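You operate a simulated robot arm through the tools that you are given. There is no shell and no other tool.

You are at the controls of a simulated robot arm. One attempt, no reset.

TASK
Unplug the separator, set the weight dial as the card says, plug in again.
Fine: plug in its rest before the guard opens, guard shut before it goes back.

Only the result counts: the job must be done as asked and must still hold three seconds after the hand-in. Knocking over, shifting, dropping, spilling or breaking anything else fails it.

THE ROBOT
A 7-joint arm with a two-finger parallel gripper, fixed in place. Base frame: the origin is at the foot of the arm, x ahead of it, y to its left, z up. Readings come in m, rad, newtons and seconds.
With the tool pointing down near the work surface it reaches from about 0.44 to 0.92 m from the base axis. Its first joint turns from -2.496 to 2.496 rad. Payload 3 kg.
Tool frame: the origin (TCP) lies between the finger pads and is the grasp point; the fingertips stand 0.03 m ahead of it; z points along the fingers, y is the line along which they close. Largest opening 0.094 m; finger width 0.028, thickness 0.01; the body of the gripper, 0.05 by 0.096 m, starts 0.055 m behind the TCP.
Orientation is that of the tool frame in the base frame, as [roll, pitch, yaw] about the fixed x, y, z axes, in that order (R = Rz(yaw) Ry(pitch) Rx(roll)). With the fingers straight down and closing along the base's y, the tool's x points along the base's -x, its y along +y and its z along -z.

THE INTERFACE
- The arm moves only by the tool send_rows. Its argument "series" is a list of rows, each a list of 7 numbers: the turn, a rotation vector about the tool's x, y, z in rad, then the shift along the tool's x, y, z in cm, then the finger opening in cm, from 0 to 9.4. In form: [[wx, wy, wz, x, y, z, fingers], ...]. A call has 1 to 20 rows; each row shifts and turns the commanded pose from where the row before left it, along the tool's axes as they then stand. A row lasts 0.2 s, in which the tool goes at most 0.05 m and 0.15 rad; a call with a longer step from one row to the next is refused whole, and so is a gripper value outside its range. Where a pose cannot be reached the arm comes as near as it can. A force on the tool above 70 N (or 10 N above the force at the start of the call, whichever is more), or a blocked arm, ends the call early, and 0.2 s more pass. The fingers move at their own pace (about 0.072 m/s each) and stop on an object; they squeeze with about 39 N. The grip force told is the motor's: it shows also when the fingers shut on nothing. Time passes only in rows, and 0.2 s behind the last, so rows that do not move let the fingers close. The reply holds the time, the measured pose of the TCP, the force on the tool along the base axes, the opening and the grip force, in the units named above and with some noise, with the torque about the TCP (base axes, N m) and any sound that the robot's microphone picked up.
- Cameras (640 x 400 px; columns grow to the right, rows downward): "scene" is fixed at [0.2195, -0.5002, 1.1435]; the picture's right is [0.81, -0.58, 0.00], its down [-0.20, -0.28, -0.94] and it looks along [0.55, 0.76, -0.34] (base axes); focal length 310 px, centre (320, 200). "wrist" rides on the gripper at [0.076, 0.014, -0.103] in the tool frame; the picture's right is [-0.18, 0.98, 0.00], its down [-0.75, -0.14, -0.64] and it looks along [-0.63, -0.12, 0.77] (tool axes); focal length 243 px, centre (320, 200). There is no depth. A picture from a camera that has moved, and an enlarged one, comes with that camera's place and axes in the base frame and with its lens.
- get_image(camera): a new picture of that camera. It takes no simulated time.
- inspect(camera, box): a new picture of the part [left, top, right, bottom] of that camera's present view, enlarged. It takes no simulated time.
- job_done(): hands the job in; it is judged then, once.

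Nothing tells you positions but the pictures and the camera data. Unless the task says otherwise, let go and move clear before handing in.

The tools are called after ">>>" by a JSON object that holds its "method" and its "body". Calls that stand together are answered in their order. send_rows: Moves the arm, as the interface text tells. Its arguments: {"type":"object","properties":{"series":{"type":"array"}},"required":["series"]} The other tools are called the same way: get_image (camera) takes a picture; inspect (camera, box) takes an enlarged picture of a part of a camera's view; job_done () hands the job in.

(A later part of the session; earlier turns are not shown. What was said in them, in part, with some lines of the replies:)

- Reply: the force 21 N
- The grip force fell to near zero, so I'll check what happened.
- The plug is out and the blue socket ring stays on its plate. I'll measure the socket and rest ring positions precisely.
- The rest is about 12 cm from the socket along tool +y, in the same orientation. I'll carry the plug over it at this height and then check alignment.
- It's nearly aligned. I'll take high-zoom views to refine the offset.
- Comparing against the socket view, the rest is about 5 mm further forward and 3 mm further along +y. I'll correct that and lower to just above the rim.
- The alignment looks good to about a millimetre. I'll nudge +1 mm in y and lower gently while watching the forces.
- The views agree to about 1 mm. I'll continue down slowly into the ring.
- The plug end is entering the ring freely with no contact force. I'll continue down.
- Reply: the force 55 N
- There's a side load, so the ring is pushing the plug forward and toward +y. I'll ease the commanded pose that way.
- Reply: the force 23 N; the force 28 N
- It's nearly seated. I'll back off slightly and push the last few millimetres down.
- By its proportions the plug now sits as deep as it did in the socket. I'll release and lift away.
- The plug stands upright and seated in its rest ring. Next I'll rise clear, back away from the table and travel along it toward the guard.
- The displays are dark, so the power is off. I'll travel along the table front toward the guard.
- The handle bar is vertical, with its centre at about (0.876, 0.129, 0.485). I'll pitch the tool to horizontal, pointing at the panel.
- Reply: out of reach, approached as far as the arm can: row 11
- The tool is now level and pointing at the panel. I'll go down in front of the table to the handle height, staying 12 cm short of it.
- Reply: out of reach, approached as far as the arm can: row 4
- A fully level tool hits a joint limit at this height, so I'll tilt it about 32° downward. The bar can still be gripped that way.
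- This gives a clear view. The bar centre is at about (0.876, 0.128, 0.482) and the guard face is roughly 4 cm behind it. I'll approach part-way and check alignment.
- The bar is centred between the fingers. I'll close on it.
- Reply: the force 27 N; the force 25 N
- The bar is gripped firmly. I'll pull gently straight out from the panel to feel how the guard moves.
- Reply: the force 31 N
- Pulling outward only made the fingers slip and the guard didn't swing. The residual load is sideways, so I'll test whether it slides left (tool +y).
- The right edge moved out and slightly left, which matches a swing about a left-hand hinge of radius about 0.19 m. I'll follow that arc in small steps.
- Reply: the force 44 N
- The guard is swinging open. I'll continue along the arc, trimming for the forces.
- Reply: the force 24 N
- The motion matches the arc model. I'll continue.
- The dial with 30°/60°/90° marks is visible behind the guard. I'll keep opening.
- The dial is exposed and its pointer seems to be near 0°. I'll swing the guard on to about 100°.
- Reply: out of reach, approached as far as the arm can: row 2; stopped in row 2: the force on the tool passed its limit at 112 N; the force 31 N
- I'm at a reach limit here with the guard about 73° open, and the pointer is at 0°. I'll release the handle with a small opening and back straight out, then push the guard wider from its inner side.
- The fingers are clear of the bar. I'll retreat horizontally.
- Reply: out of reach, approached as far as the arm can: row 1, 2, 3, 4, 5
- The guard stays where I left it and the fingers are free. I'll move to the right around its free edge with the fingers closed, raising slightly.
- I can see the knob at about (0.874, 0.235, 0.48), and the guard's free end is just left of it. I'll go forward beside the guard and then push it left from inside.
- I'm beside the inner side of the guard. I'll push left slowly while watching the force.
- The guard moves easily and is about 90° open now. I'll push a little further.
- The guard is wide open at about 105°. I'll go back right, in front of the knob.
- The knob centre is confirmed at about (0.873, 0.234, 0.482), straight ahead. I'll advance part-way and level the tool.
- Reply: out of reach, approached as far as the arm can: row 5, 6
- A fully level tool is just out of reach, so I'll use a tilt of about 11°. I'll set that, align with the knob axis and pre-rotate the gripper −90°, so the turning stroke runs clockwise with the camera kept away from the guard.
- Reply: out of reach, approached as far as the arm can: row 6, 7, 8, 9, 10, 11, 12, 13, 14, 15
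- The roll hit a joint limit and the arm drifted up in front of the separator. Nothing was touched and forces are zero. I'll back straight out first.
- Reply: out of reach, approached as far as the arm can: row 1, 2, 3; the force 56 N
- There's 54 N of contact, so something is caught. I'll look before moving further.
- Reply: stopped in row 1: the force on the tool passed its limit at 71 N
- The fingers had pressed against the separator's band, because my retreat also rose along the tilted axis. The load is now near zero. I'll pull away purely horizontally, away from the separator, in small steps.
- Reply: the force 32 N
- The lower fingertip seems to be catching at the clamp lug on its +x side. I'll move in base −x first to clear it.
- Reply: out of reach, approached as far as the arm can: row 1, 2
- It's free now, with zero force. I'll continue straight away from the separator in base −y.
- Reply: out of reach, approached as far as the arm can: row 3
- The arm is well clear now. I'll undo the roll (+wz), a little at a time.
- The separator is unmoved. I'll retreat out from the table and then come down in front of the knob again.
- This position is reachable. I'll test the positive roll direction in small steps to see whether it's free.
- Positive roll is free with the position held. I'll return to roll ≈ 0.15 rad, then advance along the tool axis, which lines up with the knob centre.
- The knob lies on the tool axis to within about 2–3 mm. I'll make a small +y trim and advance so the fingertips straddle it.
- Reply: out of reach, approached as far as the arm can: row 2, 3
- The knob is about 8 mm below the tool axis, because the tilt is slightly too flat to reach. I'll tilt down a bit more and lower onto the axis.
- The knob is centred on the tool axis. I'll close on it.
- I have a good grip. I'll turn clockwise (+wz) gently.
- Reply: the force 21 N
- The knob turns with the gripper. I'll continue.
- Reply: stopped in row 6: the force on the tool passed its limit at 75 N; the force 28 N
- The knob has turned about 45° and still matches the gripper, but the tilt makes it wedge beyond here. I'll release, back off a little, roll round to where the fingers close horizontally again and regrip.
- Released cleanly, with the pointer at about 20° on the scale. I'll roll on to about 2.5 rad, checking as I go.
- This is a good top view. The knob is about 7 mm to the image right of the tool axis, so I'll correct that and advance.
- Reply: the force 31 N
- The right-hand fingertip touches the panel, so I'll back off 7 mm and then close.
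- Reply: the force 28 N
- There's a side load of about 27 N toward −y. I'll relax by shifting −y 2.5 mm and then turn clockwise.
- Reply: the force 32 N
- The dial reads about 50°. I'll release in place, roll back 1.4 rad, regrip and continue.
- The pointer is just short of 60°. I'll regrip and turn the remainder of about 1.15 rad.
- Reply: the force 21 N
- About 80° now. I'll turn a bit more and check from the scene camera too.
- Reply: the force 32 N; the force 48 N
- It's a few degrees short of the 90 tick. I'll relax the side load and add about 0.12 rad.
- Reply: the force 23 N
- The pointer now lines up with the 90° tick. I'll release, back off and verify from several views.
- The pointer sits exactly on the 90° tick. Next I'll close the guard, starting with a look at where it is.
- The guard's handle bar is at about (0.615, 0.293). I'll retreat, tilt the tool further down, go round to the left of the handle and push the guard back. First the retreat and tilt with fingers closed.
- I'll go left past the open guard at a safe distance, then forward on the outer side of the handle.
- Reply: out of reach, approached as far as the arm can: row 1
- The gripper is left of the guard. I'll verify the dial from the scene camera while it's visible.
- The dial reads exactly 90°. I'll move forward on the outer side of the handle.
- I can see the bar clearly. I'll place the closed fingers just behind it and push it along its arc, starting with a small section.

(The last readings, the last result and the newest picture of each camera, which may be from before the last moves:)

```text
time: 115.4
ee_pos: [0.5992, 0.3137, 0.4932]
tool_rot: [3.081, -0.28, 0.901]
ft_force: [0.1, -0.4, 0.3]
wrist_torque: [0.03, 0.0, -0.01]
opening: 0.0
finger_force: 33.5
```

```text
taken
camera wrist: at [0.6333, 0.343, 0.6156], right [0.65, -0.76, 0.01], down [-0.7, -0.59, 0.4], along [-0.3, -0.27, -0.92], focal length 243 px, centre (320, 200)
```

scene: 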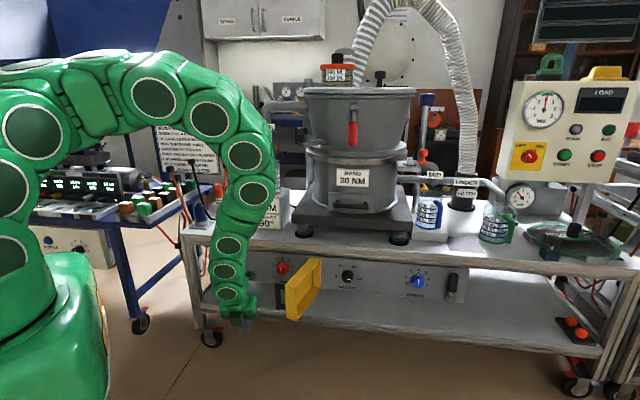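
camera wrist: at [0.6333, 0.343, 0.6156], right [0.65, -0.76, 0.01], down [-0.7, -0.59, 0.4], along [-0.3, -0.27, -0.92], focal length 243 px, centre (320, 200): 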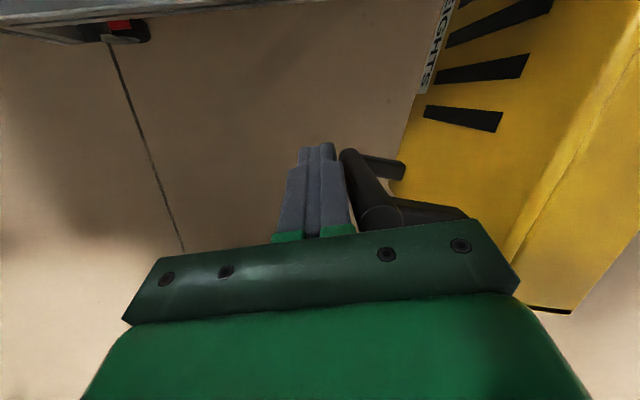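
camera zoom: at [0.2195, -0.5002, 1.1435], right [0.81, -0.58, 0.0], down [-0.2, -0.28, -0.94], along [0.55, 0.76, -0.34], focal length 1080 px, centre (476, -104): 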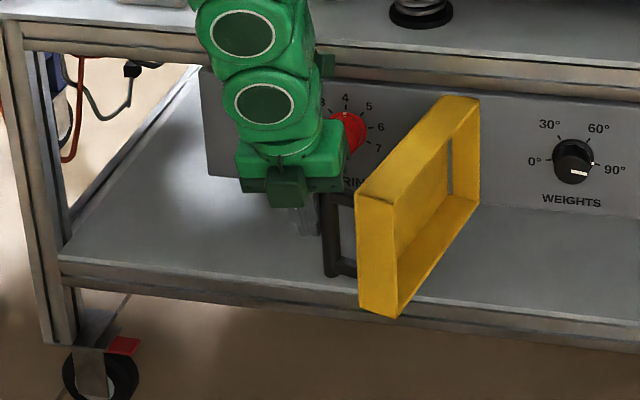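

The fingers are right beside the bar. I'll push along the arc.

>>> {"method": "send_rows", "body": {"series": [[0, 0, 0, -0.82, 1.36, -0.15, 0], [0, 0, 0, -0.82, 1.36, -0.15, 0], [0, 0, 0, -0.82, 1.36, -0.15, 0], [0, 0, 0, -0.82, 1.36, -0.15, 0], [0, 0, 0, -0.7, 1.36, -0.13, 0], [0, 0, 0, -0.6, 1.36, -0.1, 0], [0, 0, 0, 0, 0, 0, 0]]}}

>>> {"method": "inspect", "body": {"camera": "scene", "box": [220, 220, 380, 345]}}

>>> {"method": "get_image", "body": {"camera": "wrist"}}

```text
time: 117.0
ee_pos: [0.6332, 0.2238, 0.4945]
tool_rot: [3.08, -0.28, 0.902]
ft_force: [0.1, 0.6, 0.1]
wrist_torque: [-0.01, -0.01, -0.01]
opening: 0.0001
finger_force: 32.8
```

```text
3.20 times, centred on (300, 282) of scene
camera zoom: at [0.2195, -0.5002, 1.1435], right [0.81, -0.58, 0.0], down [-0.2, -0.28, -0.94], along [0.55, 0.76, -0.34], focal length 993 px, centre (384, -64)
```

zoom: 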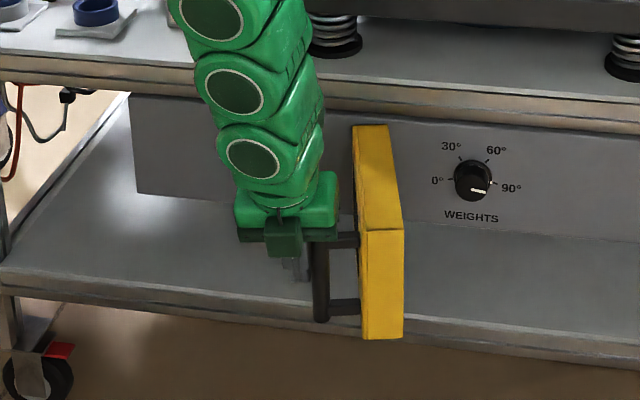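

```text
taken
camera wrist: at [0.667, 0.2555, 0.6151], right [0.65, -0.76, 0.01], down [-0.7, -0.59, 0.4], along [-0.3, -0.27, -0.92], focal length 243 px, centre (320, 200)
```

wrist: 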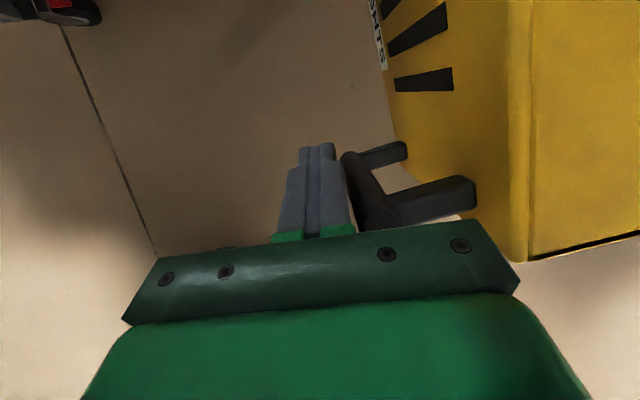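

It's closing smoothly, at about 85° now. I'll keep following the arc.

>>> {"method": "send_rows", "body": {"series": [[0, 0, 0, -0.62, 1.54, -0.08, 0], [0, 0, 0, -0.62, 1.54, -0.08, 0], [0, 0, 0, -0.62, 1.54, -0.08, 0], [0, 0, 0, -0.08, 1.7, 0.08, 0], [0, 0, 0, -0.08, 1.7, 0.08, 0], [0, 0, 0, -0.08, 1.7, 0.08, 0], [0, 0, 0, 0.33, 1.65, 0.19, 0], [0, 0, 0, 0.33, 1.65, 0.19, 0], [0, 0, 0, 0.33, 1.65, 0.19, 0], [0, 0, 0, 0, 0, 0, 0]]}}

>>> {"method": "inspect", "body": {"camera": "scene", "box": [240, 220, 400, 345]}}

>>> {"method": "get_image", "body": {"camera": "wrist"}}

```text
time: 119.2
ee_pos: [0.7421, 0.1241, 0.494]
tool_rot: [3.079, -0.279, 0.9]
ft_force: [-0.9, 1.0, 0.3]
wrist_torque: [0.01, -0.02, 0.02]
opening: 0.0001
finger_force: 32.1
```

```text
3.20 times, centred on (320, 282) of scene
camera zoom: at [0.2195, -0.5002, 1.1435], right [0.81, -0.58, 0.0], down [-0.2, -0.28, -0.94], along [0.55, 0.76, -0.34], focal length 993 px, centre (320, -64)
```

zoom: 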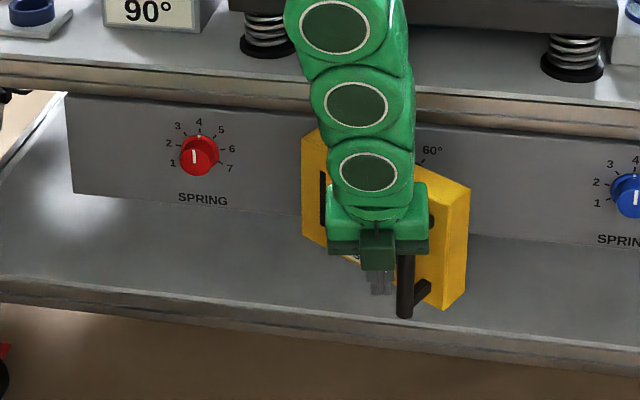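

```text
taken
camera wrist: at [0.7752, 0.1548, 0.6151], right [0.65, -0.76, 0.01], down [-0.7, -0.59, 0.4], along [-0.3, -0.26, -0.92], focal length 243 px, centre (320, 200)
```

wrist: 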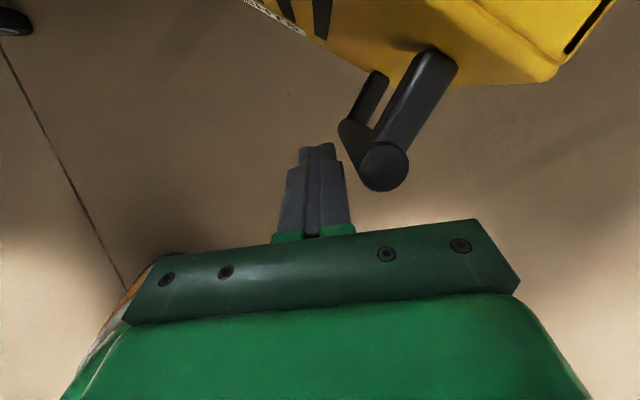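

>>> {"method": "send_rows", "body": {"series": [[0, 0, 0, 0.63, 1.48, 0.27, 0], [0, 0, 0, 0.63, 1.48, 0.27, 0], [0, 0, 0, 0.63, 1.48, 0.27, 0], [0, 0, 0, 1.03, 1.33, 0.37, 0], [0, 0, 0, 1.03, 1.33, 0.37, 0], [0, 0, 0, 0, 0, 0, 0]]}}

>>> {"method": "inspect", "body": {"camera": "scene", "box": [270, 220, 430, 345]}}

>>> {"method": "get_image", "body": {"camera": "wrist"}}

```text
time: 120.6
ee_pos: [0.8226, 0.1139, 0.4944]
tool_rot: [3.08, -0.28, 0.903]
ft_force: [0.0, -0.6, 0.1]
wrist_torque: [-0.03, -0.04, 0.05]
opening: 0.0002
finger_force: 33.3
```

```text
3.20 times, centred on (350, 282) of scene
camera zoom: at [0.2195, -0.5002, 1.1435], right [0.81, -0.58, 0.0], down [-0.2, -0.28, -0.94], along [0.55, 0.76, -0.34], focal length 993 px, centre (224, -64)
```

zoom: 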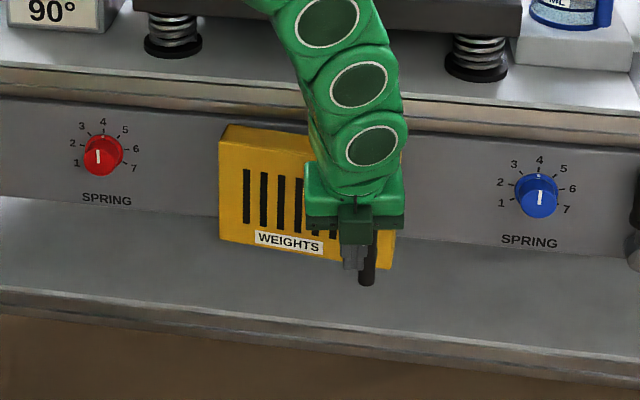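

```text
taken
camera wrist: at [0.8565, 0.1437, 0.6146], right [0.65, -0.76, 0.01], down [-0.7, -0.59, 0.4], along [-0.3, -0.26, -0.92], focal length 243 px, centre (320, 200)
```

wrist: 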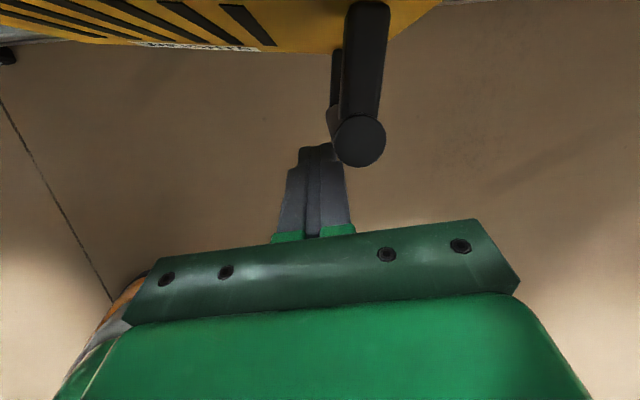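

Almost shut. I'll do the final push inward.

>>> {"method": "send_rows", "body": {"series": [[0, 0, 0, 0.24, 1.01, 0.13, 0], [0, 0, 0, 0.73, 0.84, 0.26, 0], [0, 0, 0, 0.94, 0.45, 0.3, 0], [0, 0, 0, 0, 0, 0, 0]]}}

>>> {"method": "inspect", "body": {"camera": "scene", "box": [315, 255, 385, 305]}}

>>> {"method": "get_image", "body": {"camera": "wrist"}}

```text
time: 121.6
ee_pos: [0.8522, 0.1123, 0.4925]
tool_rot: [3.083, -0.277, 0.9]
ft_force: [-21.2, -13.7, 5.2]
wrist_torque: [-0.15, 0.55, 0.07]
opening: 0.0
finger_force: 32.5
```

```text
8.00 times, centred on (350, 280) of scene
camera zoom: at [0.2195, -0.5002, 1.1435], right [0.81, -0.58, 0.0], down [-0.2, -0.28, -0.94], along [0.55, 0.76, -0.34], focal length 2483 px, centre (80, -440)
```

zoom: 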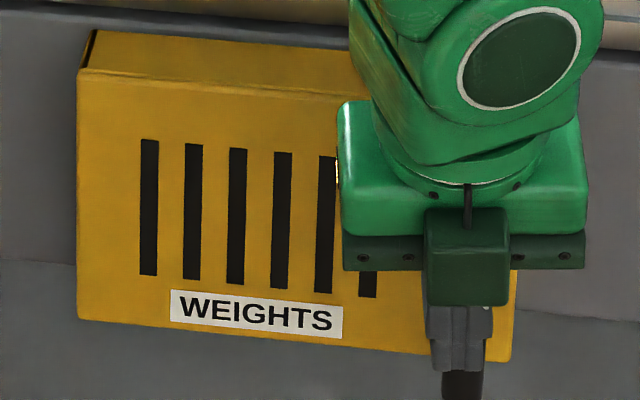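

```text
taken
camera wrist: at [0.886, 0.1425, 0.6141], right [0.65, -0.76, 0.01], down [-0.7, -0.59, 0.4], along [-0.3, -0.27, -0.92], focal length 243 px, centre (320, 200)
```

wrist: 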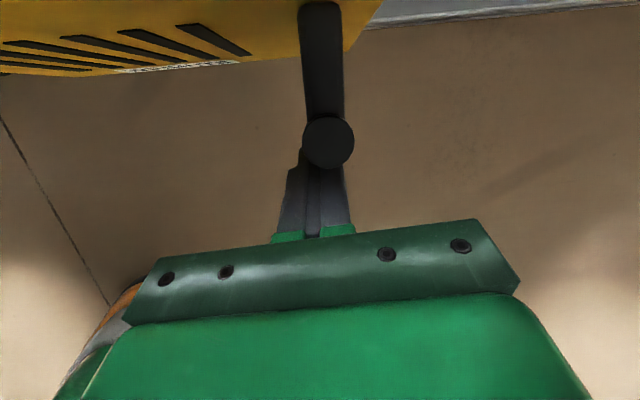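

The guard's label and edges are back at their original image positions, and there's 25 N of resistance. I'll press slightly more to be sure it's home.

>>> {"method": "send_rows", "body": {"series": [[0, 0, 0, 0.25, 0.02, 0.07, 0], [0, 0, 0, 0, 0, 0, 0]]}}

>>> {"method": "inspect", "body": {"camera": "scene", "box": [315, 255, 385, 305]}}

```text
time: 122.1
ee_pos: [0.8515, 0.1112, 0.4912]
tool_rot: [3.086, -0.275, 0.898]
ft_force: [-9.7, -4.9, 3.3]
wrist_torque: [0.0, 0.23, 0.06]
opening: 0.0
finger_force: 32.7
stopped in row 2: the force on the tool passed its limit at 74 N (the readings are from after the stop); the commanded pose is now the measured one
```

```text
8.00 times, centred on (350, 280) of scene
camera zoom: at [0.2195, -0.5002, 1.1435], right [0.81, -0.58, 0.0], down [-0.2, -0.28, -0.94], along [0.55, 0.76, -0.34], focal length 2483 px, centre (80, -440)
```

zoom: 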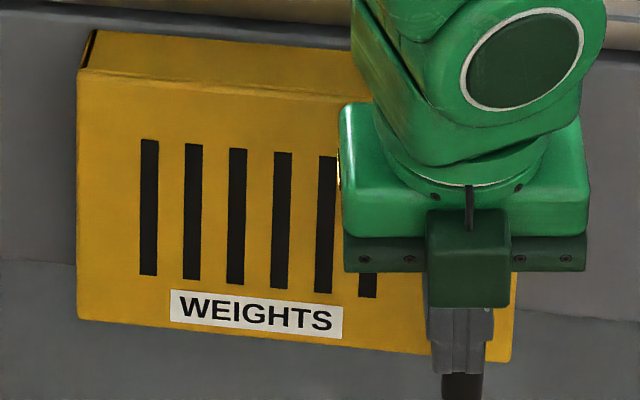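

The guard is shut. I'll back away, rise and then restore the original tool orientation.

>>> {"method": "send_rows", "body": {"series": [[0, 0, 0, -2, 0, -0.58, 0], [0, 0, 0, -3.84, 0, -1.1, 0], [0, 0, 0, -3.84, 0, -1.1, 0], [0, 0, 0, -3.84, 0, -1.1, 0], [0, 0, 0, -3.84, 0, -1.1, 0], [0, 0, 0, 1.03, 0, -3.6, 0], [0, 0, 0, 1.03, 0, -3.6, 0], [0, 0, 0, 1.03, 0, -3.6, 0], [0, 0, 0, 1.03, 0, -3.6, 0], [0, 0, 0, 1.03, 0, -3.6, 0], [0, 0, 0, 1.03, 0, -3.6, 0], [0, 0, 0, 1.03, 0, -3.6, 0], [0, 0, 0, 1.03, 0, -3.6, 0], [0, 0, 0, 0, 0, 0, 0]]}}

>>> {"method": "inspect", "body": {"camera": "scene", "box": [315, 255, 385, 305]}}

>>> {"method": "get_image", "body": {"camera": "scene"}}

```text
time: 125.1
ee_pos: [0.7253, -0.0177, 0.793]
tool_rot: [3.085, -0.273, 0.898]
ft_force: [0.6, -0.4, 0.5]
wrist_torque: [0.0, 0.07, -0.01]
opening: 0.0
finger_force: 33.1
```

```text
8.00 times, centred on (350, 280) of scene
camera zoom: at [0.2195, -0.5002, 1.1435], right [0.81, -0.58, 0.0], down [-0.2, -0.28, -0.94], along [0.55, 0.76, -0.34], focal length 2483 px, centre (80, -440)
```

zoom: 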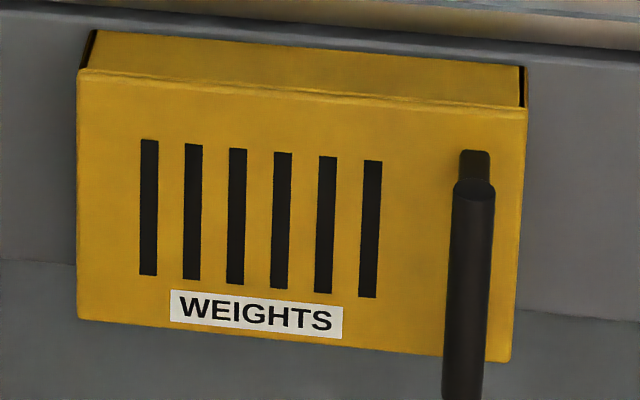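

```text
taken
```

scene: 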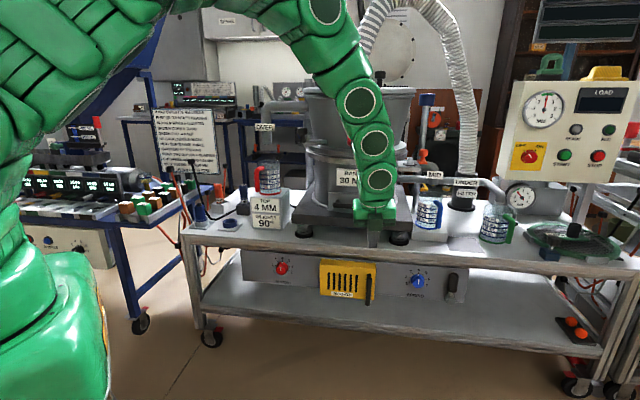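

The guard looks identical to its initial state. I'll level the tool to vertical and undo the roll, checking in two parts.

>>> {"method": "send_rows", "body": {"series": [[0, -0.135, 0, 0, 0, 0, 3], [0, -0.135, 0, 0, 0, 0, 6], [0, 0, -0.1467, 0, 0, 0, 8], [0, 0, -0.1467, 0, 0, 0, 8], [0, 0, -0.1467, 0, 0, 0, 8], [0, 0, -0.1467, 0, 0, 0, 8], [0, 0, -0.1467, 0, 0, 0, 8], [0, 0, -0.1467, 0, 0, 0, 8], [0, 0, -0.1467, 0, 0, 0, 8], [0, 0, -0.1467, 0, 0, 0, 8]]}}

```text
time: 127.3
ee_pos: [0.7257, -0.016, 0.7924]
tool_rot: [3.117, 0.048, 2.06]
ft_force: [-0.4, 0.1, 1.0]
wrist_torque: [0.0, 0.0, 0.02]
opening: 0.0799
finger_force: 0.0
```

>>> {"method": "send_rows", "body": {"series": [[0, 0, -0.1477, 0, 0, 0, 8], [0, 0, -0.1477, 0, 0, 0, 8], [0, 0, -0.1477, 0, 0, 0, 8], [0, 0, -0.1477, 0, 0, 0, 8], [0, 0, -0.1477, 0, 0, 0, 8], [0, 0, -0.1477, 0, 0, 0, 8], [0, 0, -0.1477, 0, 0, 0, 8], [0, 0, -0.1477, 0, 0, 0, 8], [0, 0, -0.1477, 0, 0, 0, 8], [0, 0, -0.1477, 0, 0, 0, 8], [0, 0, -0.1477, 0, 0, 0, 8], [0, 0, -0.1477, 0, 0, 0, 8], [0, 0, -0.1477, 0, 0, 0, 8], [0, 0, 0, 0, 0, 0, 8]]}}

>>> {"method": "get_image", "body": {"camera": "scene"}}

```text
time: 130.3
ee_pos: [0.7265, -0.0154, 0.7932]
tool_rot: [-3.087, 0.008, -2.305]
ft_force: [0.8, -0.1, -0.7]
wrist_torque: [0.01, -0.01, -0.02]
opening: 0.0799
finger_force: 0.0
```

```text
taken
```

scene: 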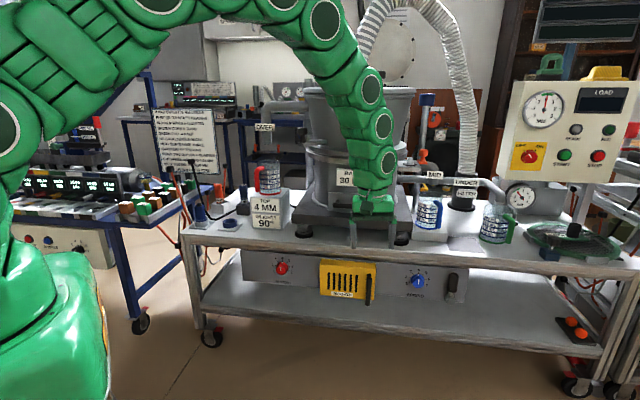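

>>> {"method": "send_rows", "body": {"series": [[-0.054, 0.008, 0, 0, 0, 0, 8], [0, 0, 0, -4, 0, -1, 8], [0, 0, 0, -4, 0, -1, 8], [0, 0, 0, -4, 0, -1, 8], [0, 0, 0, 0, 4, 0, 8], [0, 0, 0, 0, 4, 0, 8], [0, 0, 0, 0, 4, 0, 8], [0, 0, 0, 0, 4, 0, 8], [0, 0, 0, 0, 4, 0, 8], [0, 0, 0, 0, 4, 0, 8], [0, 0, 0, 0, 4, 0, 8], [0, 0, 0, 0, 4, 0, 8], [0, 0, 0, 0, 4, 0, 8], [0, 0, 0, 0, 4, 0, 8]]}}

```text
time: 133.3
ee_pos: [0.5075, 0.3434, 0.8227]
tool_rot: [-3.141, -0.003, -2.307]
ft_force: [0.3, -0.7, -0.5]
wrist_torque: [0.01, 0.0, -0.05]
opening: 0.0799
finger_force: 0.2
```

>>> {"method": "send_rows", "body": {"series": [[0, 0, 0, 0, 3.8, 0, 8], [0, 0, 0, 0, 3.8, 0, 8], [0, 0, 0, 0, 3.8, 0, 8], [0, 0, 0, 0, 3.8, 0, 8], [0, 0, 0, 0, 3.8, 0, 8], [0, 0, 0, 0, 3.8, 0, 8], [0, 0, 0, 0, 3.8, 0, 8], [0, 0, 0, -3.7, 0, 0, 8], [0, 0, 0, -3.7, 0, 0, 8], [0, 0, 0, -3.7, 0, 0, 8], [0, 0, 0, -3.7, 0, 0, 8], [0, 0, 0, 0, 0, 0, 8]]}}

>>> {"method": "get_image", "body": {"camera": "wrist"}}

>>> {"method": "inspect", "body": {"camera": "scene", "box": [180, 150, 270, 240]}}

```text
time: 135.9
ee_pos: [0.4134, 0.6293, 0.8218]
tool_rot: [-3.141, 0.001, -2.302]
ft_force: [-0.6, -0.7, 0.2]
wrist_torque: [0.02, 0.01, -0.01]
opening: 0.0799
finger_force: 0.0
```

```text
taken
camera wrist: at [0.3509, 0.5824, 0.9245], right [-0.61, 0.8, 0.0], down [0.61, 0.46, 0.64], along [0.51, 0.39, -0.77], focal length 243 px, centre (320, 200)
```

wrist: 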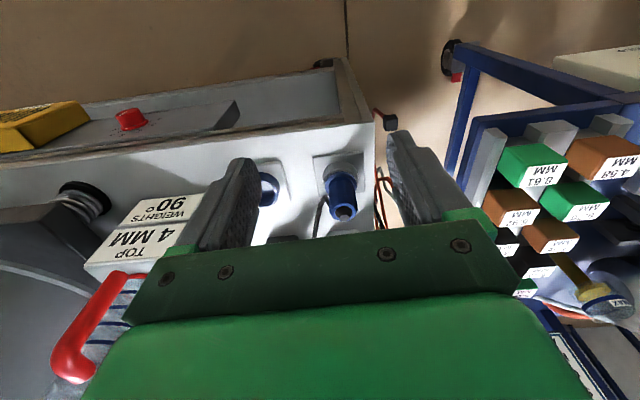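

```text
4.44 times, centred on (225, 195) of scene
camera zoom: at [0.2195, -0.5002, 1.1435], right [0.81, -0.58, 0.0], down [-0.2, -0.28, -0.94], along [0.55, 0.76, -0.34], focal length 1380 px, centre (742, 222)
```

zoom: 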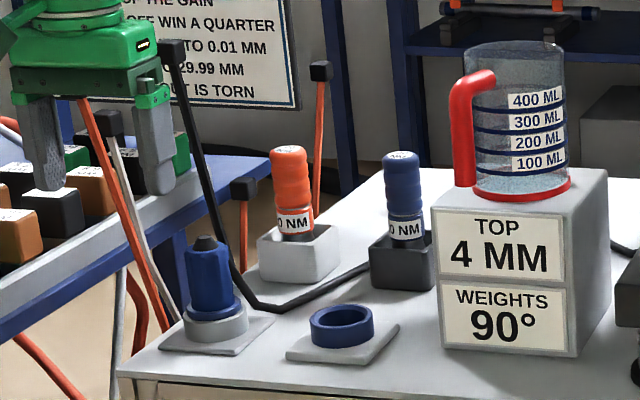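

The plug is still seated in its rest. I'll go above it at the same place where I released it.

>>> {"method": "send_rows", "body": {"series": [[0, 0, 0, -3.5, 0.095, 0.5, 8], [0, 0, 0, -3.5, 0.095, 1.0, 8], [0, 0, 0, -3.5, 0.095, 2.0, 8], [0, 0, 0, -3.5, 0.095, 2.5, 8], [0, 0, 0, 0, 0, 2.5, 8], [0, 0, 0, 0, 0, 0, 8]]}}

>>> {"method": "inspect", "body": {"camera": "wrist", "box": [180, 20, 460, 240]}}

>>> {"method": "inspect", "body": {"camera": "scene", "box": [180, 180, 250, 235]}}

```text
time: 137.3
ee_pos: [0.5056, 0.7365, 0.7358]
tool_rot: [-3.141, -0.001, -2.306]
ft_force: [-1.0, 0.0, 0.1]
wrist_torque: [0.03, -0.03, -0.01]
opening: 0.0801
finger_force: 0.2
```

```text
1.82 times, centred on (320, 130) of wrist
camera zoom: at [0.444, 0.6893, 0.8404], right [-0.6, 0.8, 0.0], down [0.61, 0.46, 0.64], along [0.51, 0.39, -0.77], focal length 441 px, centre (320, 327)
```

zoom: 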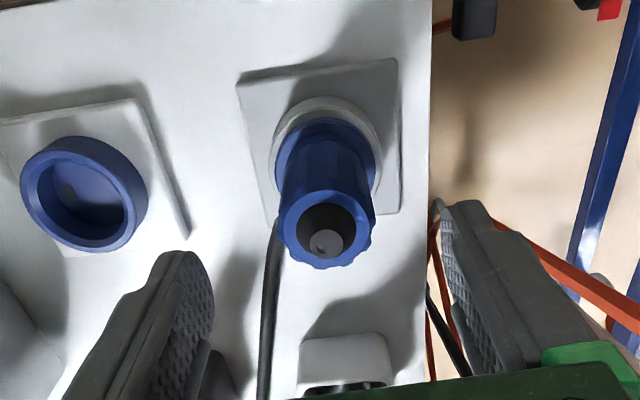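

```text
7.27 times, centred on (215, 208) of scene
camera zoom: at [0.2195, -0.5002, 1.1435], right [0.81, -0.58, 0.0], down [-0.2, -0.28, -0.94], along [0.55, 0.76, -0.34], focal length 2257 px, centre (1084, 146)
```

zoom: 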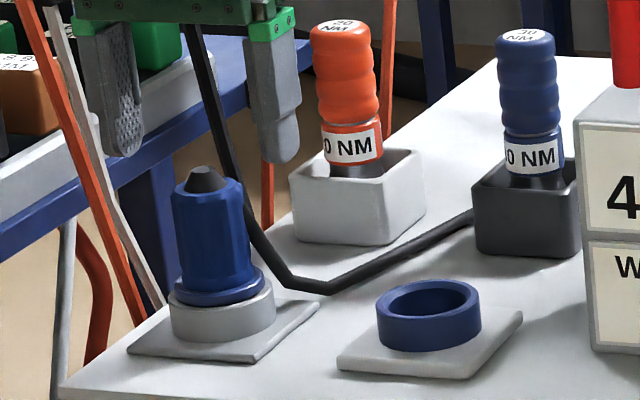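

>>> {"method": "send_rows", "body": {"series": [[0, 0, 0, 0.1, 0, 1.9, 8], [0, 0, 0, 0, 0, 1.9, 8], [0, 0, 0, 0, 0, 1.8, 8], [0, 0, 0, 0, 0, 0, 8]]}}

>>> {"method": "inspect", "body": {"camera": "wrist", "box": [200, 50, 440, 230]}}

```text
time: 138.3
ee_pos: [0.5028, 0.7361, 0.6814]
tool_rot: [3.141, 0.001, -2.307]
ft_force: [0.2, -0.7, -0.6]
wrist_torque: [-0.02, -0.05, -0.04]
opening: 0.0798
finger_force: 0.1
```

```text
2.22 times, centred on (320, 140) of wrist
camera zoom: at [0.4411, 0.6893, 0.7848], right [-0.61, 0.8, 0.0], down [0.61, 0.46, 0.64], along [0.51, 0.39, -0.77], focal length 539 px, centre (320, 333)
```

zoom: 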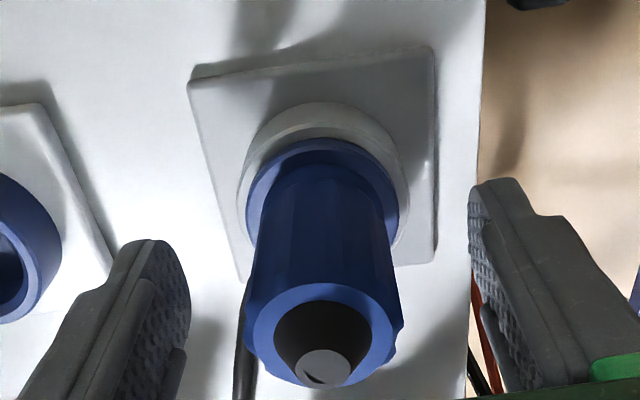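

This matches the release view, so I'll close on the plug.

>>> {"method": "send_rows", "body": {"series": [[0, 0, 0, 0, 0, 0.2, 4.5], [0, 0, 0, 0, 0, 0, 2.5], [0, 0, 0, 0, 0, 0, 2.5], [0, 0, 0, 0, 0, 0, 2.5]]}}

```text
time: 139.3
ee_pos: [0.5033, 0.7344, 0.6787]
tool_rot: [-3.14, 0.0, -2.309]
ft_force: [0.6, -1.0, 0.8]
wrist_torque: [0.03, -0.02, 0.0]
opening: 0.0383
finger_force: 39.1
```

Clean grip with no side load. I'll lift straight up.

>>> {"method": "send_rows", "body": {"series": [[0, 0, 0, 0, 0, -0.4, 2.5], [0, 0, 0, 0, 0, -0.5, 2.5], [0, 0, 0, 0, 0, -0.6, 2.5], [0, 0, 0, 0, 0, -0.7, 2.5], [0, 0, 0, 0, 0, -1.4, 2.5], [0, 0, 0, 0, 0, -1.5, 2.5], [0, 0, 0, 0, 0, -1.5, 2.5], [0, 0, 0, 0, 0, -1.5, 2.5], [0, 0, 0, 0, 0, 0, 2.5]]}}

>>> {"method": "inspect", "body": {"camera": "wrist", "box": [200, 20, 440, 240]}}

>>> {"method": "inspect", "body": {"camera": "scene", "box": [180, 185, 250, 235]}}

```text
time: 141.3
ee_pos: [0.5023, 0.7364, 0.7588]
tool_rot: [-3.14, -0.001, -2.305]
ft_force: [0.4, 0.7, -2.0]
wrist_torque: [0.0, -0.02, 0.03]
opening: 0.0373
finger_force: 39.5
```

```text
1.82 times, centred on (320, 130) of wrist
camera zoom: at [0.4405, 0.6892, 0.863], right [-0.61, 0.8, 0.0], down [0.61, 0.46, 0.64], along [0.51, 0.39, -0.77], focal length 441 px, centre (320, 327)
```

zoom: 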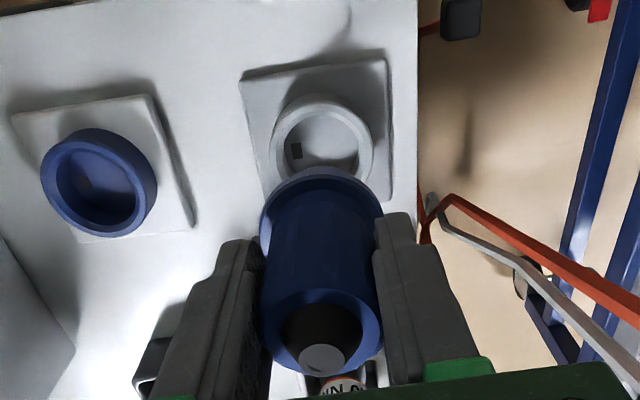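

```text
8.00 times, centred on (215, 210) of scene
camera zoom: at [0.2195, -0.5002, 1.1435], right [0.81, -0.58, 0.0], down [-0.2, -0.28, -0.94], along [0.55, 0.76, -0.34], focal length 2483 px, centre (1160, 120)
```

zoom: 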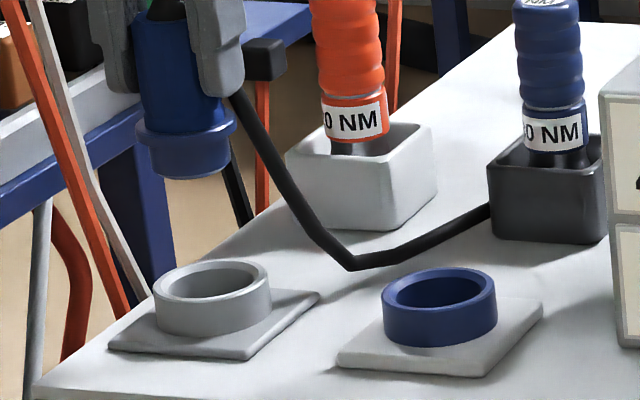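

The plug is out of the rest. I'll carry it back over the socket at this height.

>>> {"method": "send_rows", "body": {"series": [[0, 0, 0, 0.12, -2.5, 0, 2.5], [0, 0, 0, 0.12, -2.6, 0, 2.5], [0, 0, 0, 0.12, -2.6, 0, 2.5], [0, 0, 0, 0.12, -2.5, 0, 2.5], [0, 0, 0, 0.12, -2.5, 0, 2.5], [0, 0, 0, 0, 0, 0, 2.5], [0, 0, 0, 0, 0, 0, 2.5]]}}

>>> {"method": "inspect", "body": {"camera": "wrist", "box": [270, 50, 390, 125]}}

>>> {"method": "inspect", "body": {"camera": "scene", "box": [200, 200, 270, 240]}}

>>> {"method": "inspect", "body": {"camera": "wrist", "box": [270, 20, 510, 170]}}

```text
time: 142.9
ee_pos: [0.5945, 0.6456, 0.7574]
tool_rot: [-3.142, 0.002, -2.306]
ft_force: [0.4, 0.8, -1.7]
wrist_torque: [-0.02, 0.0, -0.01]
opening: 0.037
finger_force: 39.0
```

```text
5.33 times, centred on (330, 88) of wrist
camera zoom: at [0.5314, 0.5981, 0.8622], right [-0.61, 0.8, 0.0], down [0.61, 0.46, 0.64], along [0.51, 0.39, -0.77], focal length 1294 px, centre (267, 800)
```

zoom: 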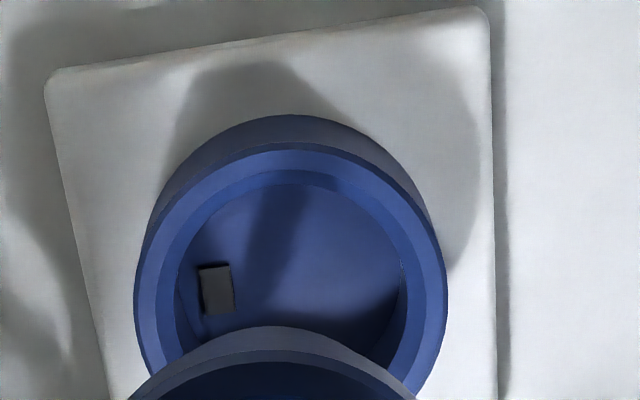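

```text
9.14 times, centred on (235, 220) of scene
camera zoom: at [0.2195, -0.5002, 1.1435], right [0.81, -0.58, 0.0], down [-0.2, -0.28, -0.94], along [0.55, 0.76, -0.34], focal length 2838 px, centre (1097, 17)
```

zoom: 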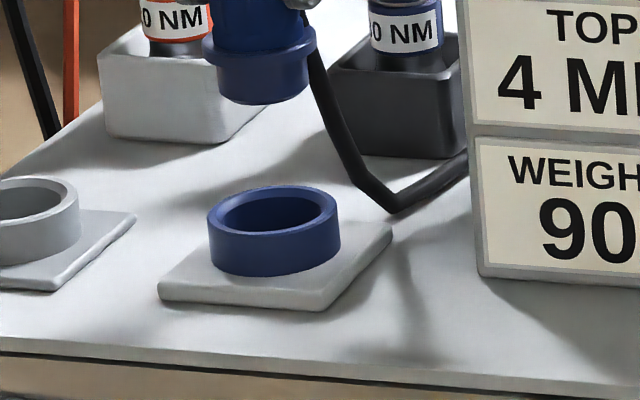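

```text
2.67 times, centred on (390, 95) of wrist
camera zoom: at [0.5314, 0.5981, 0.8622], right [-0.61, 0.8, 0.0], down [0.61, 0.46, 0.64], along [0.51, 0.39, -0.77], focal length 647 px, centre (133, 480)
```

zoom: 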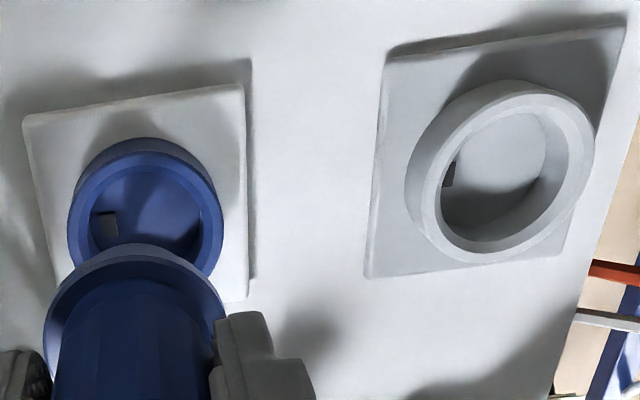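

Comparing with the rest alignment, the socket is about 2 mm toward +y. I'll correct that and descend to just above the rim.

>>> {"method": "send_rows", "body": {"series": [[0, 0, 0, -0.08, 0.22, 0, 2.5], [0, 0, 0, 0, 0, 1.5, 2.5], [0, 0, 0, 0, 0, 1.5, 2.5], [0, 0, 0, 0, 0, 1.2, 2.5], [0, 0, 0, 0, 0, 0, 2.5]]}}

>>> {"method": "inspect", "body": {"camera": "wrist", "box": [240, 50, 400, 150]}}

>>> {"method": "inspect", "body": {"camera": "scene", "box": [200, 195, 270, 235]}}

```text
time: 144.1
ee_pos: [0.5926, 0.647, 0.7177]
tool_rot: [3.141, -0.002, -2.308]
ft_force: [-0.4, 0.1, -0.3]
wrist_torque: [0.03, 0.01, 0.0]
opening: 0.0369
finger_force: 39.3
```

```text
4.00 times, centred on (320, 100) of wrist
camera zoom: at [0.5291, 0.601, 0.8214], right [-0.6, 0.8, 0.0], down [0.61, 0.46, 0.64], along [0.51, 0.39, -0.77], focal length 970 px, centre (320, 600)
```

zoom: 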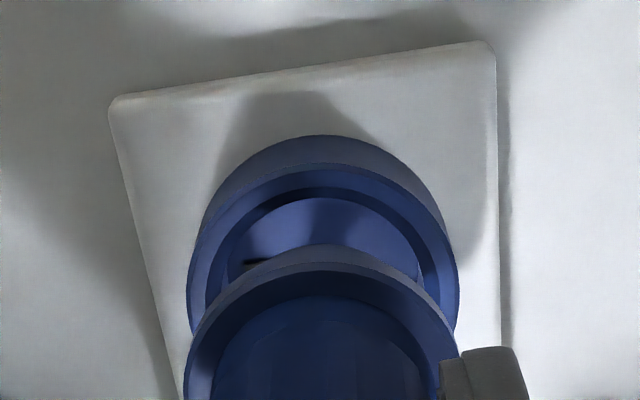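

```text
9.14 times, centred on (235, 215) of scene
camera zoom: at [0.2195, -0.5002, 1.1435], right [0.81, -0.58, 0.0], down [-0.2, -0.28, -0.94], along [0.55, 0.76, -0.34], focal length 2838 px, centre (1097, 63)
```

zoom: 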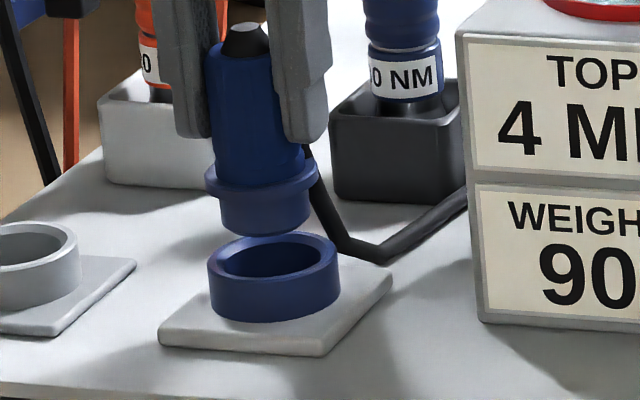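

The wrist view, which proved right for the rest, shows good alignment. I'll lower gently.

>>> {"method": "send_rows", "body": {"series": [[0, 0, 0, 0, 0, 0.5, 2.5], [0, 0, 0, 0, 0, 0.5, 2.5], [0, 0, 0, 0, 0, 0.4, 2.5], [0, 0, 0, 0, 0, 0.4, 2.5], [0, 0, 0, 0, 0, 0, 2.5]]}}

>>> {"method": "inspect", "body": {"camera": "wrist", "box": [240, 50, 400, 150]}}

>>> {"method": "inspect", "body": {"camera": "scene", "box": [200, 195, 270, 235]}}

```text
time: 145.3
ee_pos: [0.5912, 0.646, 0.7]
tool_rot: [-3.14, -0.001, -2.307]
ft_force: [-0.9, 0.5, -1.8]
wrist_torque: [0.0, 0.03, 0.01]
opening: 0.0371
finger_force: 38.6
```

```text
4.00 times, centred on (320, 100) of wrist
camera zoom: at [0.5293, 0.601, 0.8036], right [-0.61, 0.8, 0.0], down [0.61, 0.46, 0.64], along [0.51, 0.39, -0.77], focal length 970 px, centre (320, 600)
```

zoom: 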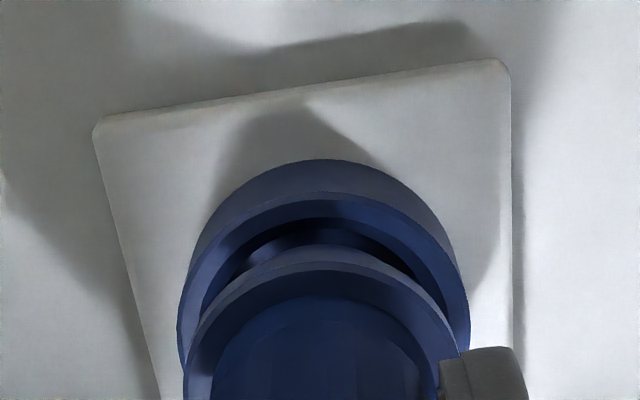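

```text
9.14 times, centred on (235, 215) of scene
camera zoom: at [0.2195, -0.5002, 1.1435], right [0.81, -0.58, 0.0], down [-0.2, -0.28, -0.94], along [0.55, 0.76, -0.34], focal length 2838 px, centre (1097, 63)
```

zoom: 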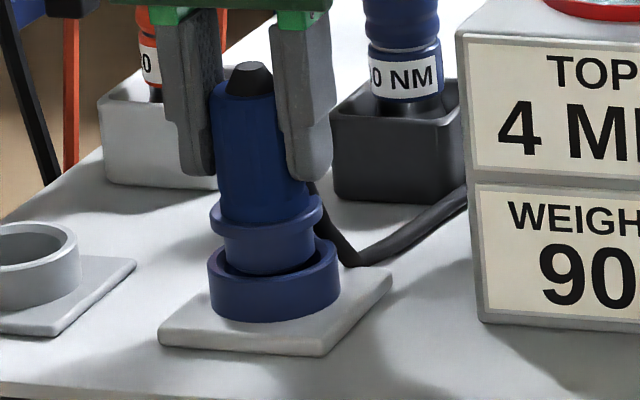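

It's entering the socket with no force. I'll continue down.

>>> {"method": "send_rows", "body": {"series": [[0, 0, 0, 0, 0, 0.3, 2.5], [0, 0, 0, 0, 0, 0.3, 2.5], [0, 0, 0, 0, 0, 0.3, 2.5], [0, 0, 0, 0, 0, 0, 2.5]]}}

```text
time: 146.3
ee_pos: [0.5924, 0.6469, 0.6912]
tool_rot: [-3.141, -0.001, -2.308]
ft_force: [-0.4, -0.4, -1.4]
wrist_torque: [0.01, 0.02, 0.02]
opening: 0.0369
finger_force: 38.7
```

>>> {"method": "send_rows", "body": {"series": [[0, 0, 0, 0, 0, 0.3, 2.5], [0, 0, 0, 0, 0, 0.3, 2.5], [0, 0, 0, 0, 0, 0.3, 2.5], [0, 0, 0, 0, 0, 0, 2.5]]}}

>>> {"method": "inspect", "body": {"camera": "scene", "box": [200, 195, 270, 235]}}

>>> {"method": "inspect", "body": {"camera": "scene", "box": [530, 0, 640, 60]}}

```text
time: 147.3
ee_pos: [0.5926, 0.6478, 0.6822]
tool_rot: [3.141, 0.003, -2.307]
ft_force: [14.1, 16.4, 10.5]
wrist_torque: [0.23, -0.01, -0.02]
opening: 0.0369
finger_force: 39.5
```

```text
9.14 times, centred on (235, 215) of scene
camera zoom: at [0.2195, -0.5002, 1.1435], right [0.81, -0.58, 0.0], down [-0.2, -0.28, -0.94], along [0.55, 0.76, -0.34], focal length 2838 px, centre (1097, 63)
```

zoom: 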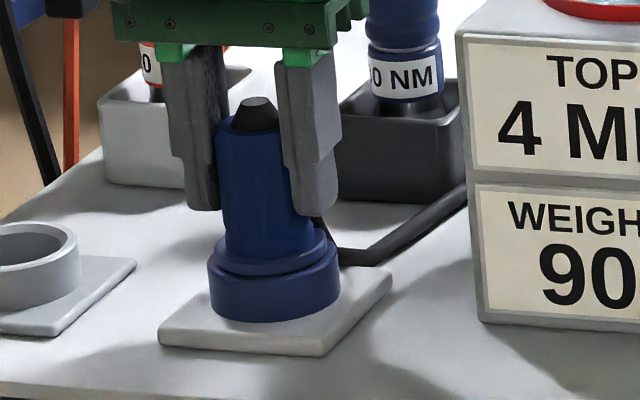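

```text
5.82 times, centred on (585, 30) of scene
camera zoom: at [0.2195, -0.5002, 1.1435], right [0.81, -0.58, 0.0], down [-0.2, -0.28, -0.94], along [0.55, 0.76, -0.34], focal length 1806 px, centre (-1222, 1189)
```

zoom: 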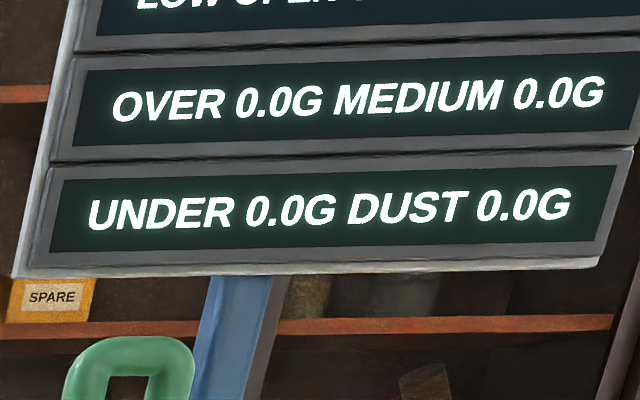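

The display has lit up again, so the plug is making contact. I'll ease the side load and press the last couple of millimetres home.

>>> {"method": "send_rows", "body": {"series": [[0, 0, 0, -0.1, 0, 0, 2.5], [0, 0, 0, 0, 0, 0.2, 2.5], [0, 0, 0, 0, 0, 0.15, 2.5], [0, 0, 0, 0, 0, 0, 2.5]]}}

>>> {"method": "inspect", "body": {"camera": "scene", "box": [200, 195, 270, 235]}}

```text
time: 148.3
ee_pos: [0.5933, 0.6493, 0.6824]
tool_rot: [3.141, 0.003, -2.307]
ft_force: [0.9, -0.9, 58.5]
wrist_torque: [0.12, -0.11, -0.01]
opening: 0.0366
finger_force: 38.8
```

```text
9.14 times, centred on (235, 215) of scene
camera zoom: at [0.2195, -0.5002, 1.1435], right [0.81, -0.58, 0.0], down [-0.2, -0.28, -0.94], along [0.55, 0.76, -0.34], focal length 2838 px, centre (1097, 63)
```

zoom: 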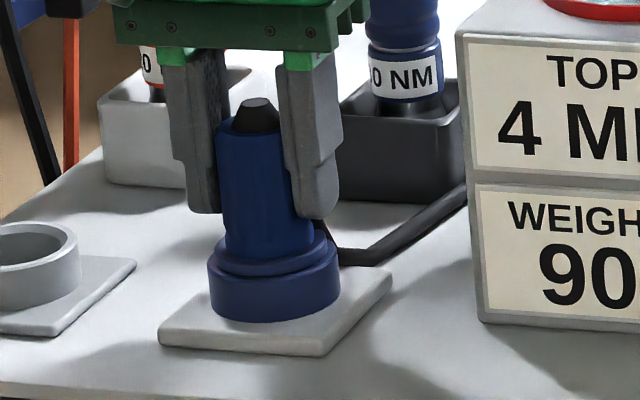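

It's fully seated, with 58 N of resistance and no further travel. I'll ease off, release and withdraw upward.

>>> {"method": "send_rows", "body": {"series": [[0, 0, 0, 0, 0, -0.25, 2.5], [0, 0, 0, 0, 0, 0, 5], [0, 0, 0, 0, 0, 0, 8], [0, 0, 0, 0, 0, 0, 8], [0, 0, 0, 0, 0, 0, 8]]}}

>>> {"method": "inspect", "body": {"camera": "wrist", "box": [180, 40, 460, 240]}}

>>> {"method": "inspect", "body": {"camera": "scene", "box": [190, 170, 260, 240]}}

```text
time: 149.5
ee_pos: [0.5922, 0.6487, 0.6802]
tool_rot: [-3.141, -0.001, -2.308]
ft_force: [0.3, -1.1, 0.2]
wrist_torque: [-0.01, 0.01, 0.01]
opening: 0.0801
finger_force: 0.1
```

```text
2.00 times, centred on (320, 140) of wrist
camera zoom: at [0.5301, 0.6022, 0.7843], right [-0.61, 0.8, 0.0], down [0.61, 0.46, 0.64], along [0.51, 0.39, -0.77], focal length 485 px, centre (320, 320)
```

zoom: 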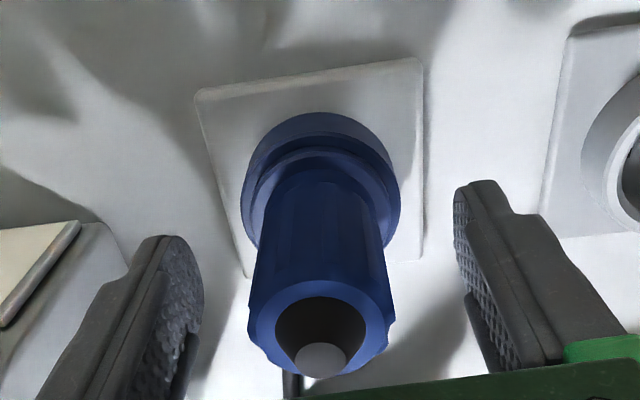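

```text
5.71 times, centred on (225, 205) of scene
camera zoom: at [0.2195, -0.5002, 1.1435], right [0.81, -0.58, 0.0], down [-0.2, -0.28, -0.94], along [0.55, 0.76, -0.34], focal length 1774 px, centre (863, 171)
```

zoom: 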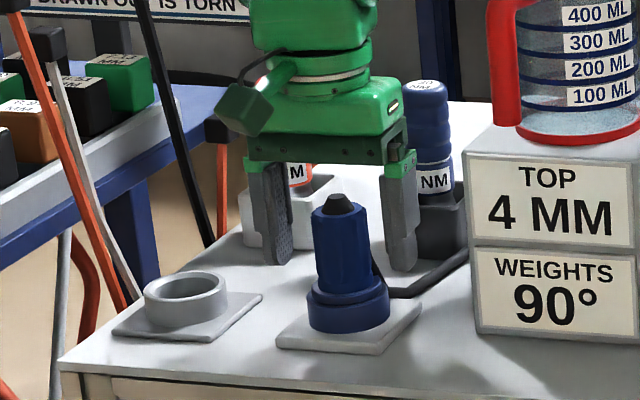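

The plug matches its original seated picture. I'll lift and move clear.

>>> {"method": "send_rows", "body": {"series": [[0, 0, 0, 0, 0, -2, 8], [0, 0, 0, 0, 0, -4, 8], [0, 0, 0, 0, 0, -4, 8], [0, 0, 0, 0, 0, -4, 8], [0, 0, 0, 4, 0, -1, 8], [0, 0, 0, 4, 0, 0, 8], [0, 0, 0, 4, 0, 0, 8], [0, 0, 0, 4, 0, 0, 8], [0, 0, 0, 4, 0, 0, 8], [0, 0, 0, 4, 0, 0, 8], [0, 0, 0, 0, 0, 0, 8]]}}

>>> {"method": "get_image", "body": {"camera": "scene"}}

>>> {"method": "inspect", "body": {"camera": "scene", "box": [265, 40, 445, 240]}}

>>> {"method": "inspect", "body": {"camera": "scene", "box": [230, 240, 490, 310]}}

>>> {"method": "inspect", "body": {"camera": "scene", "box": [190, 170, 260, 240]}}

>>> {"method": "inspect", "body": {"camera": "scene", "box": [490, 60, 640, 260]}}

```text
time: 151.9
ee_pos: [0.43, 0.4721, 0.8318]
tool_rot: [3.141, 0.0, -2.305]
ft_force: [-0.1, 0.2, -0.7]
wrist_torque: [-0.01, -0.02, 0.02]
opening: 0.0804
finger_force: 0.1
```

```text
taken
```

scene: 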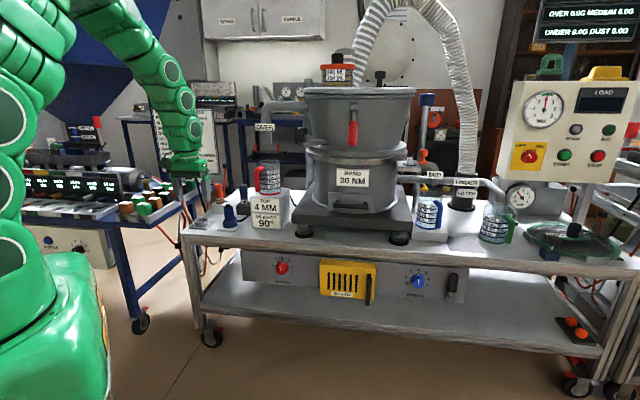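

```text
2.00 times, centred on (355, 140) of scene
camera zoom: at [0.2195, -0.5002, 1.1435], right [0.81, -0.58, 0.0], down [-0.2, -0.28, -0.94], along [0.55, 0.76, -0.34], focal length 621 px, centre (250, 320)
```

zoom: 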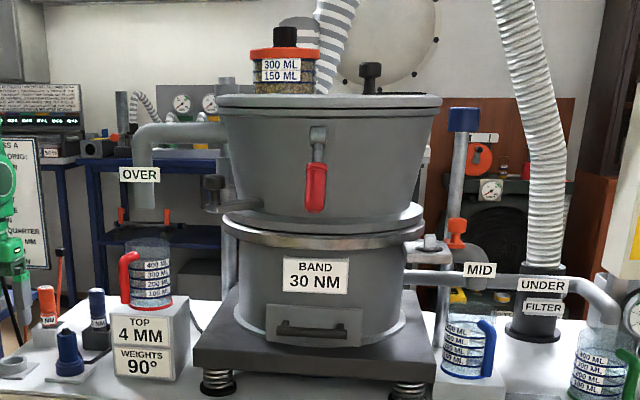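

```text
2.46 times, centred on (360, 275) of scene
camera zoom: at [0.2195, -0.5002, 1.1435], right [0.81, -0.58, 0.0], down [-0.2, -0.28, -0.94], along [0.55, 0.76, -0.34], focal length 764 px, centre (222, 15)
```

zoom: 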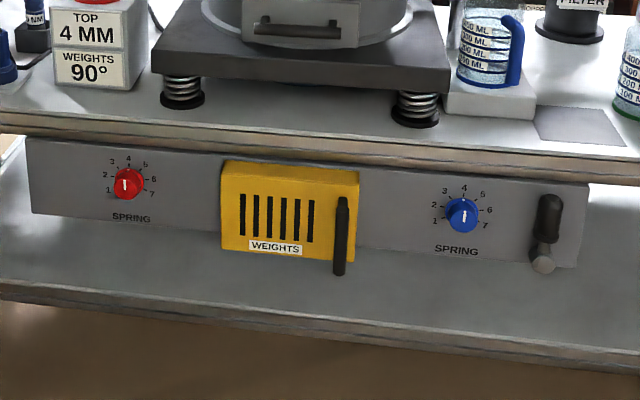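

```text
5.71 times, centred on (225, 205) of scene
camera zoom: at [0.2195, -0.5002, 1.1435], right [0.81, -0.58, 0.0], down [-0.2, -0.28, -0.94], along [0.55, 0.76, -0.34], focal length 1774 px, centre (863, 171)
```

zoom: 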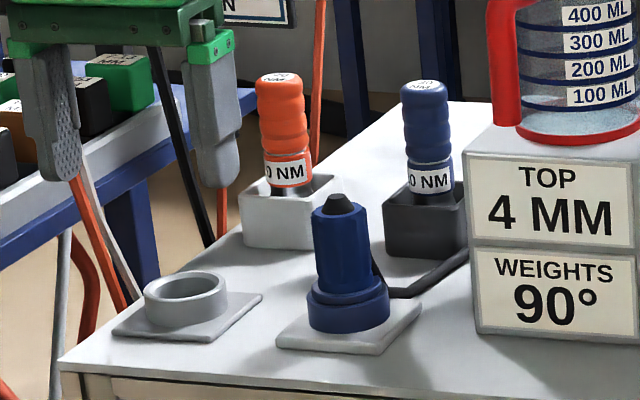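

```text
2.00 times, centred on (565, 160) of scene
camera zoom: at [0.2195, -0.5002, 1.1435], right [0.81, -0.58, 0.0], down [-0.2, -0.28, -0.94], along [0.55, 0.76, -0.34], focal length 621 px, centre (-170, 280)
```

zoom: 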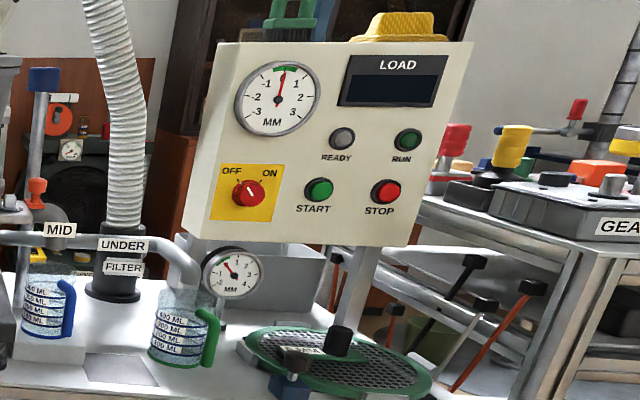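

Everything matches the starting picture: plug seated and power on, guard shut, separator and cups where they were, gripper clear. The weight dial was confirmed on the 90° tick before I closed the guard, so I'm handing in.

>>> {"method": "job_done", "body": {}}

```text
The job is handed in.
```

The separator's weight dial is set to 90° as the card says. The plug is back in its socket, and I've handed the job in; no verdict came back with the hand-in.

- **Order:** the plug sat in its rest before the guard opened, and the guard was fully shut before the plug went back.
- **Dial:** both cameras showed the pointer on the 90° tick before I closed the guard.
- **Plug:** it is fully seated, the displays lit up again, and it matches its starting picture.
- **Unplanned contact:** while I was turning the gripper for the dial, the arm ran out of reach and drifted up against the separator's band. Force on the tool reached 71 N before I freed it. Final pictures show the separator, its labels and the cups where they started.

The gripper is open, empty and clear of the table.
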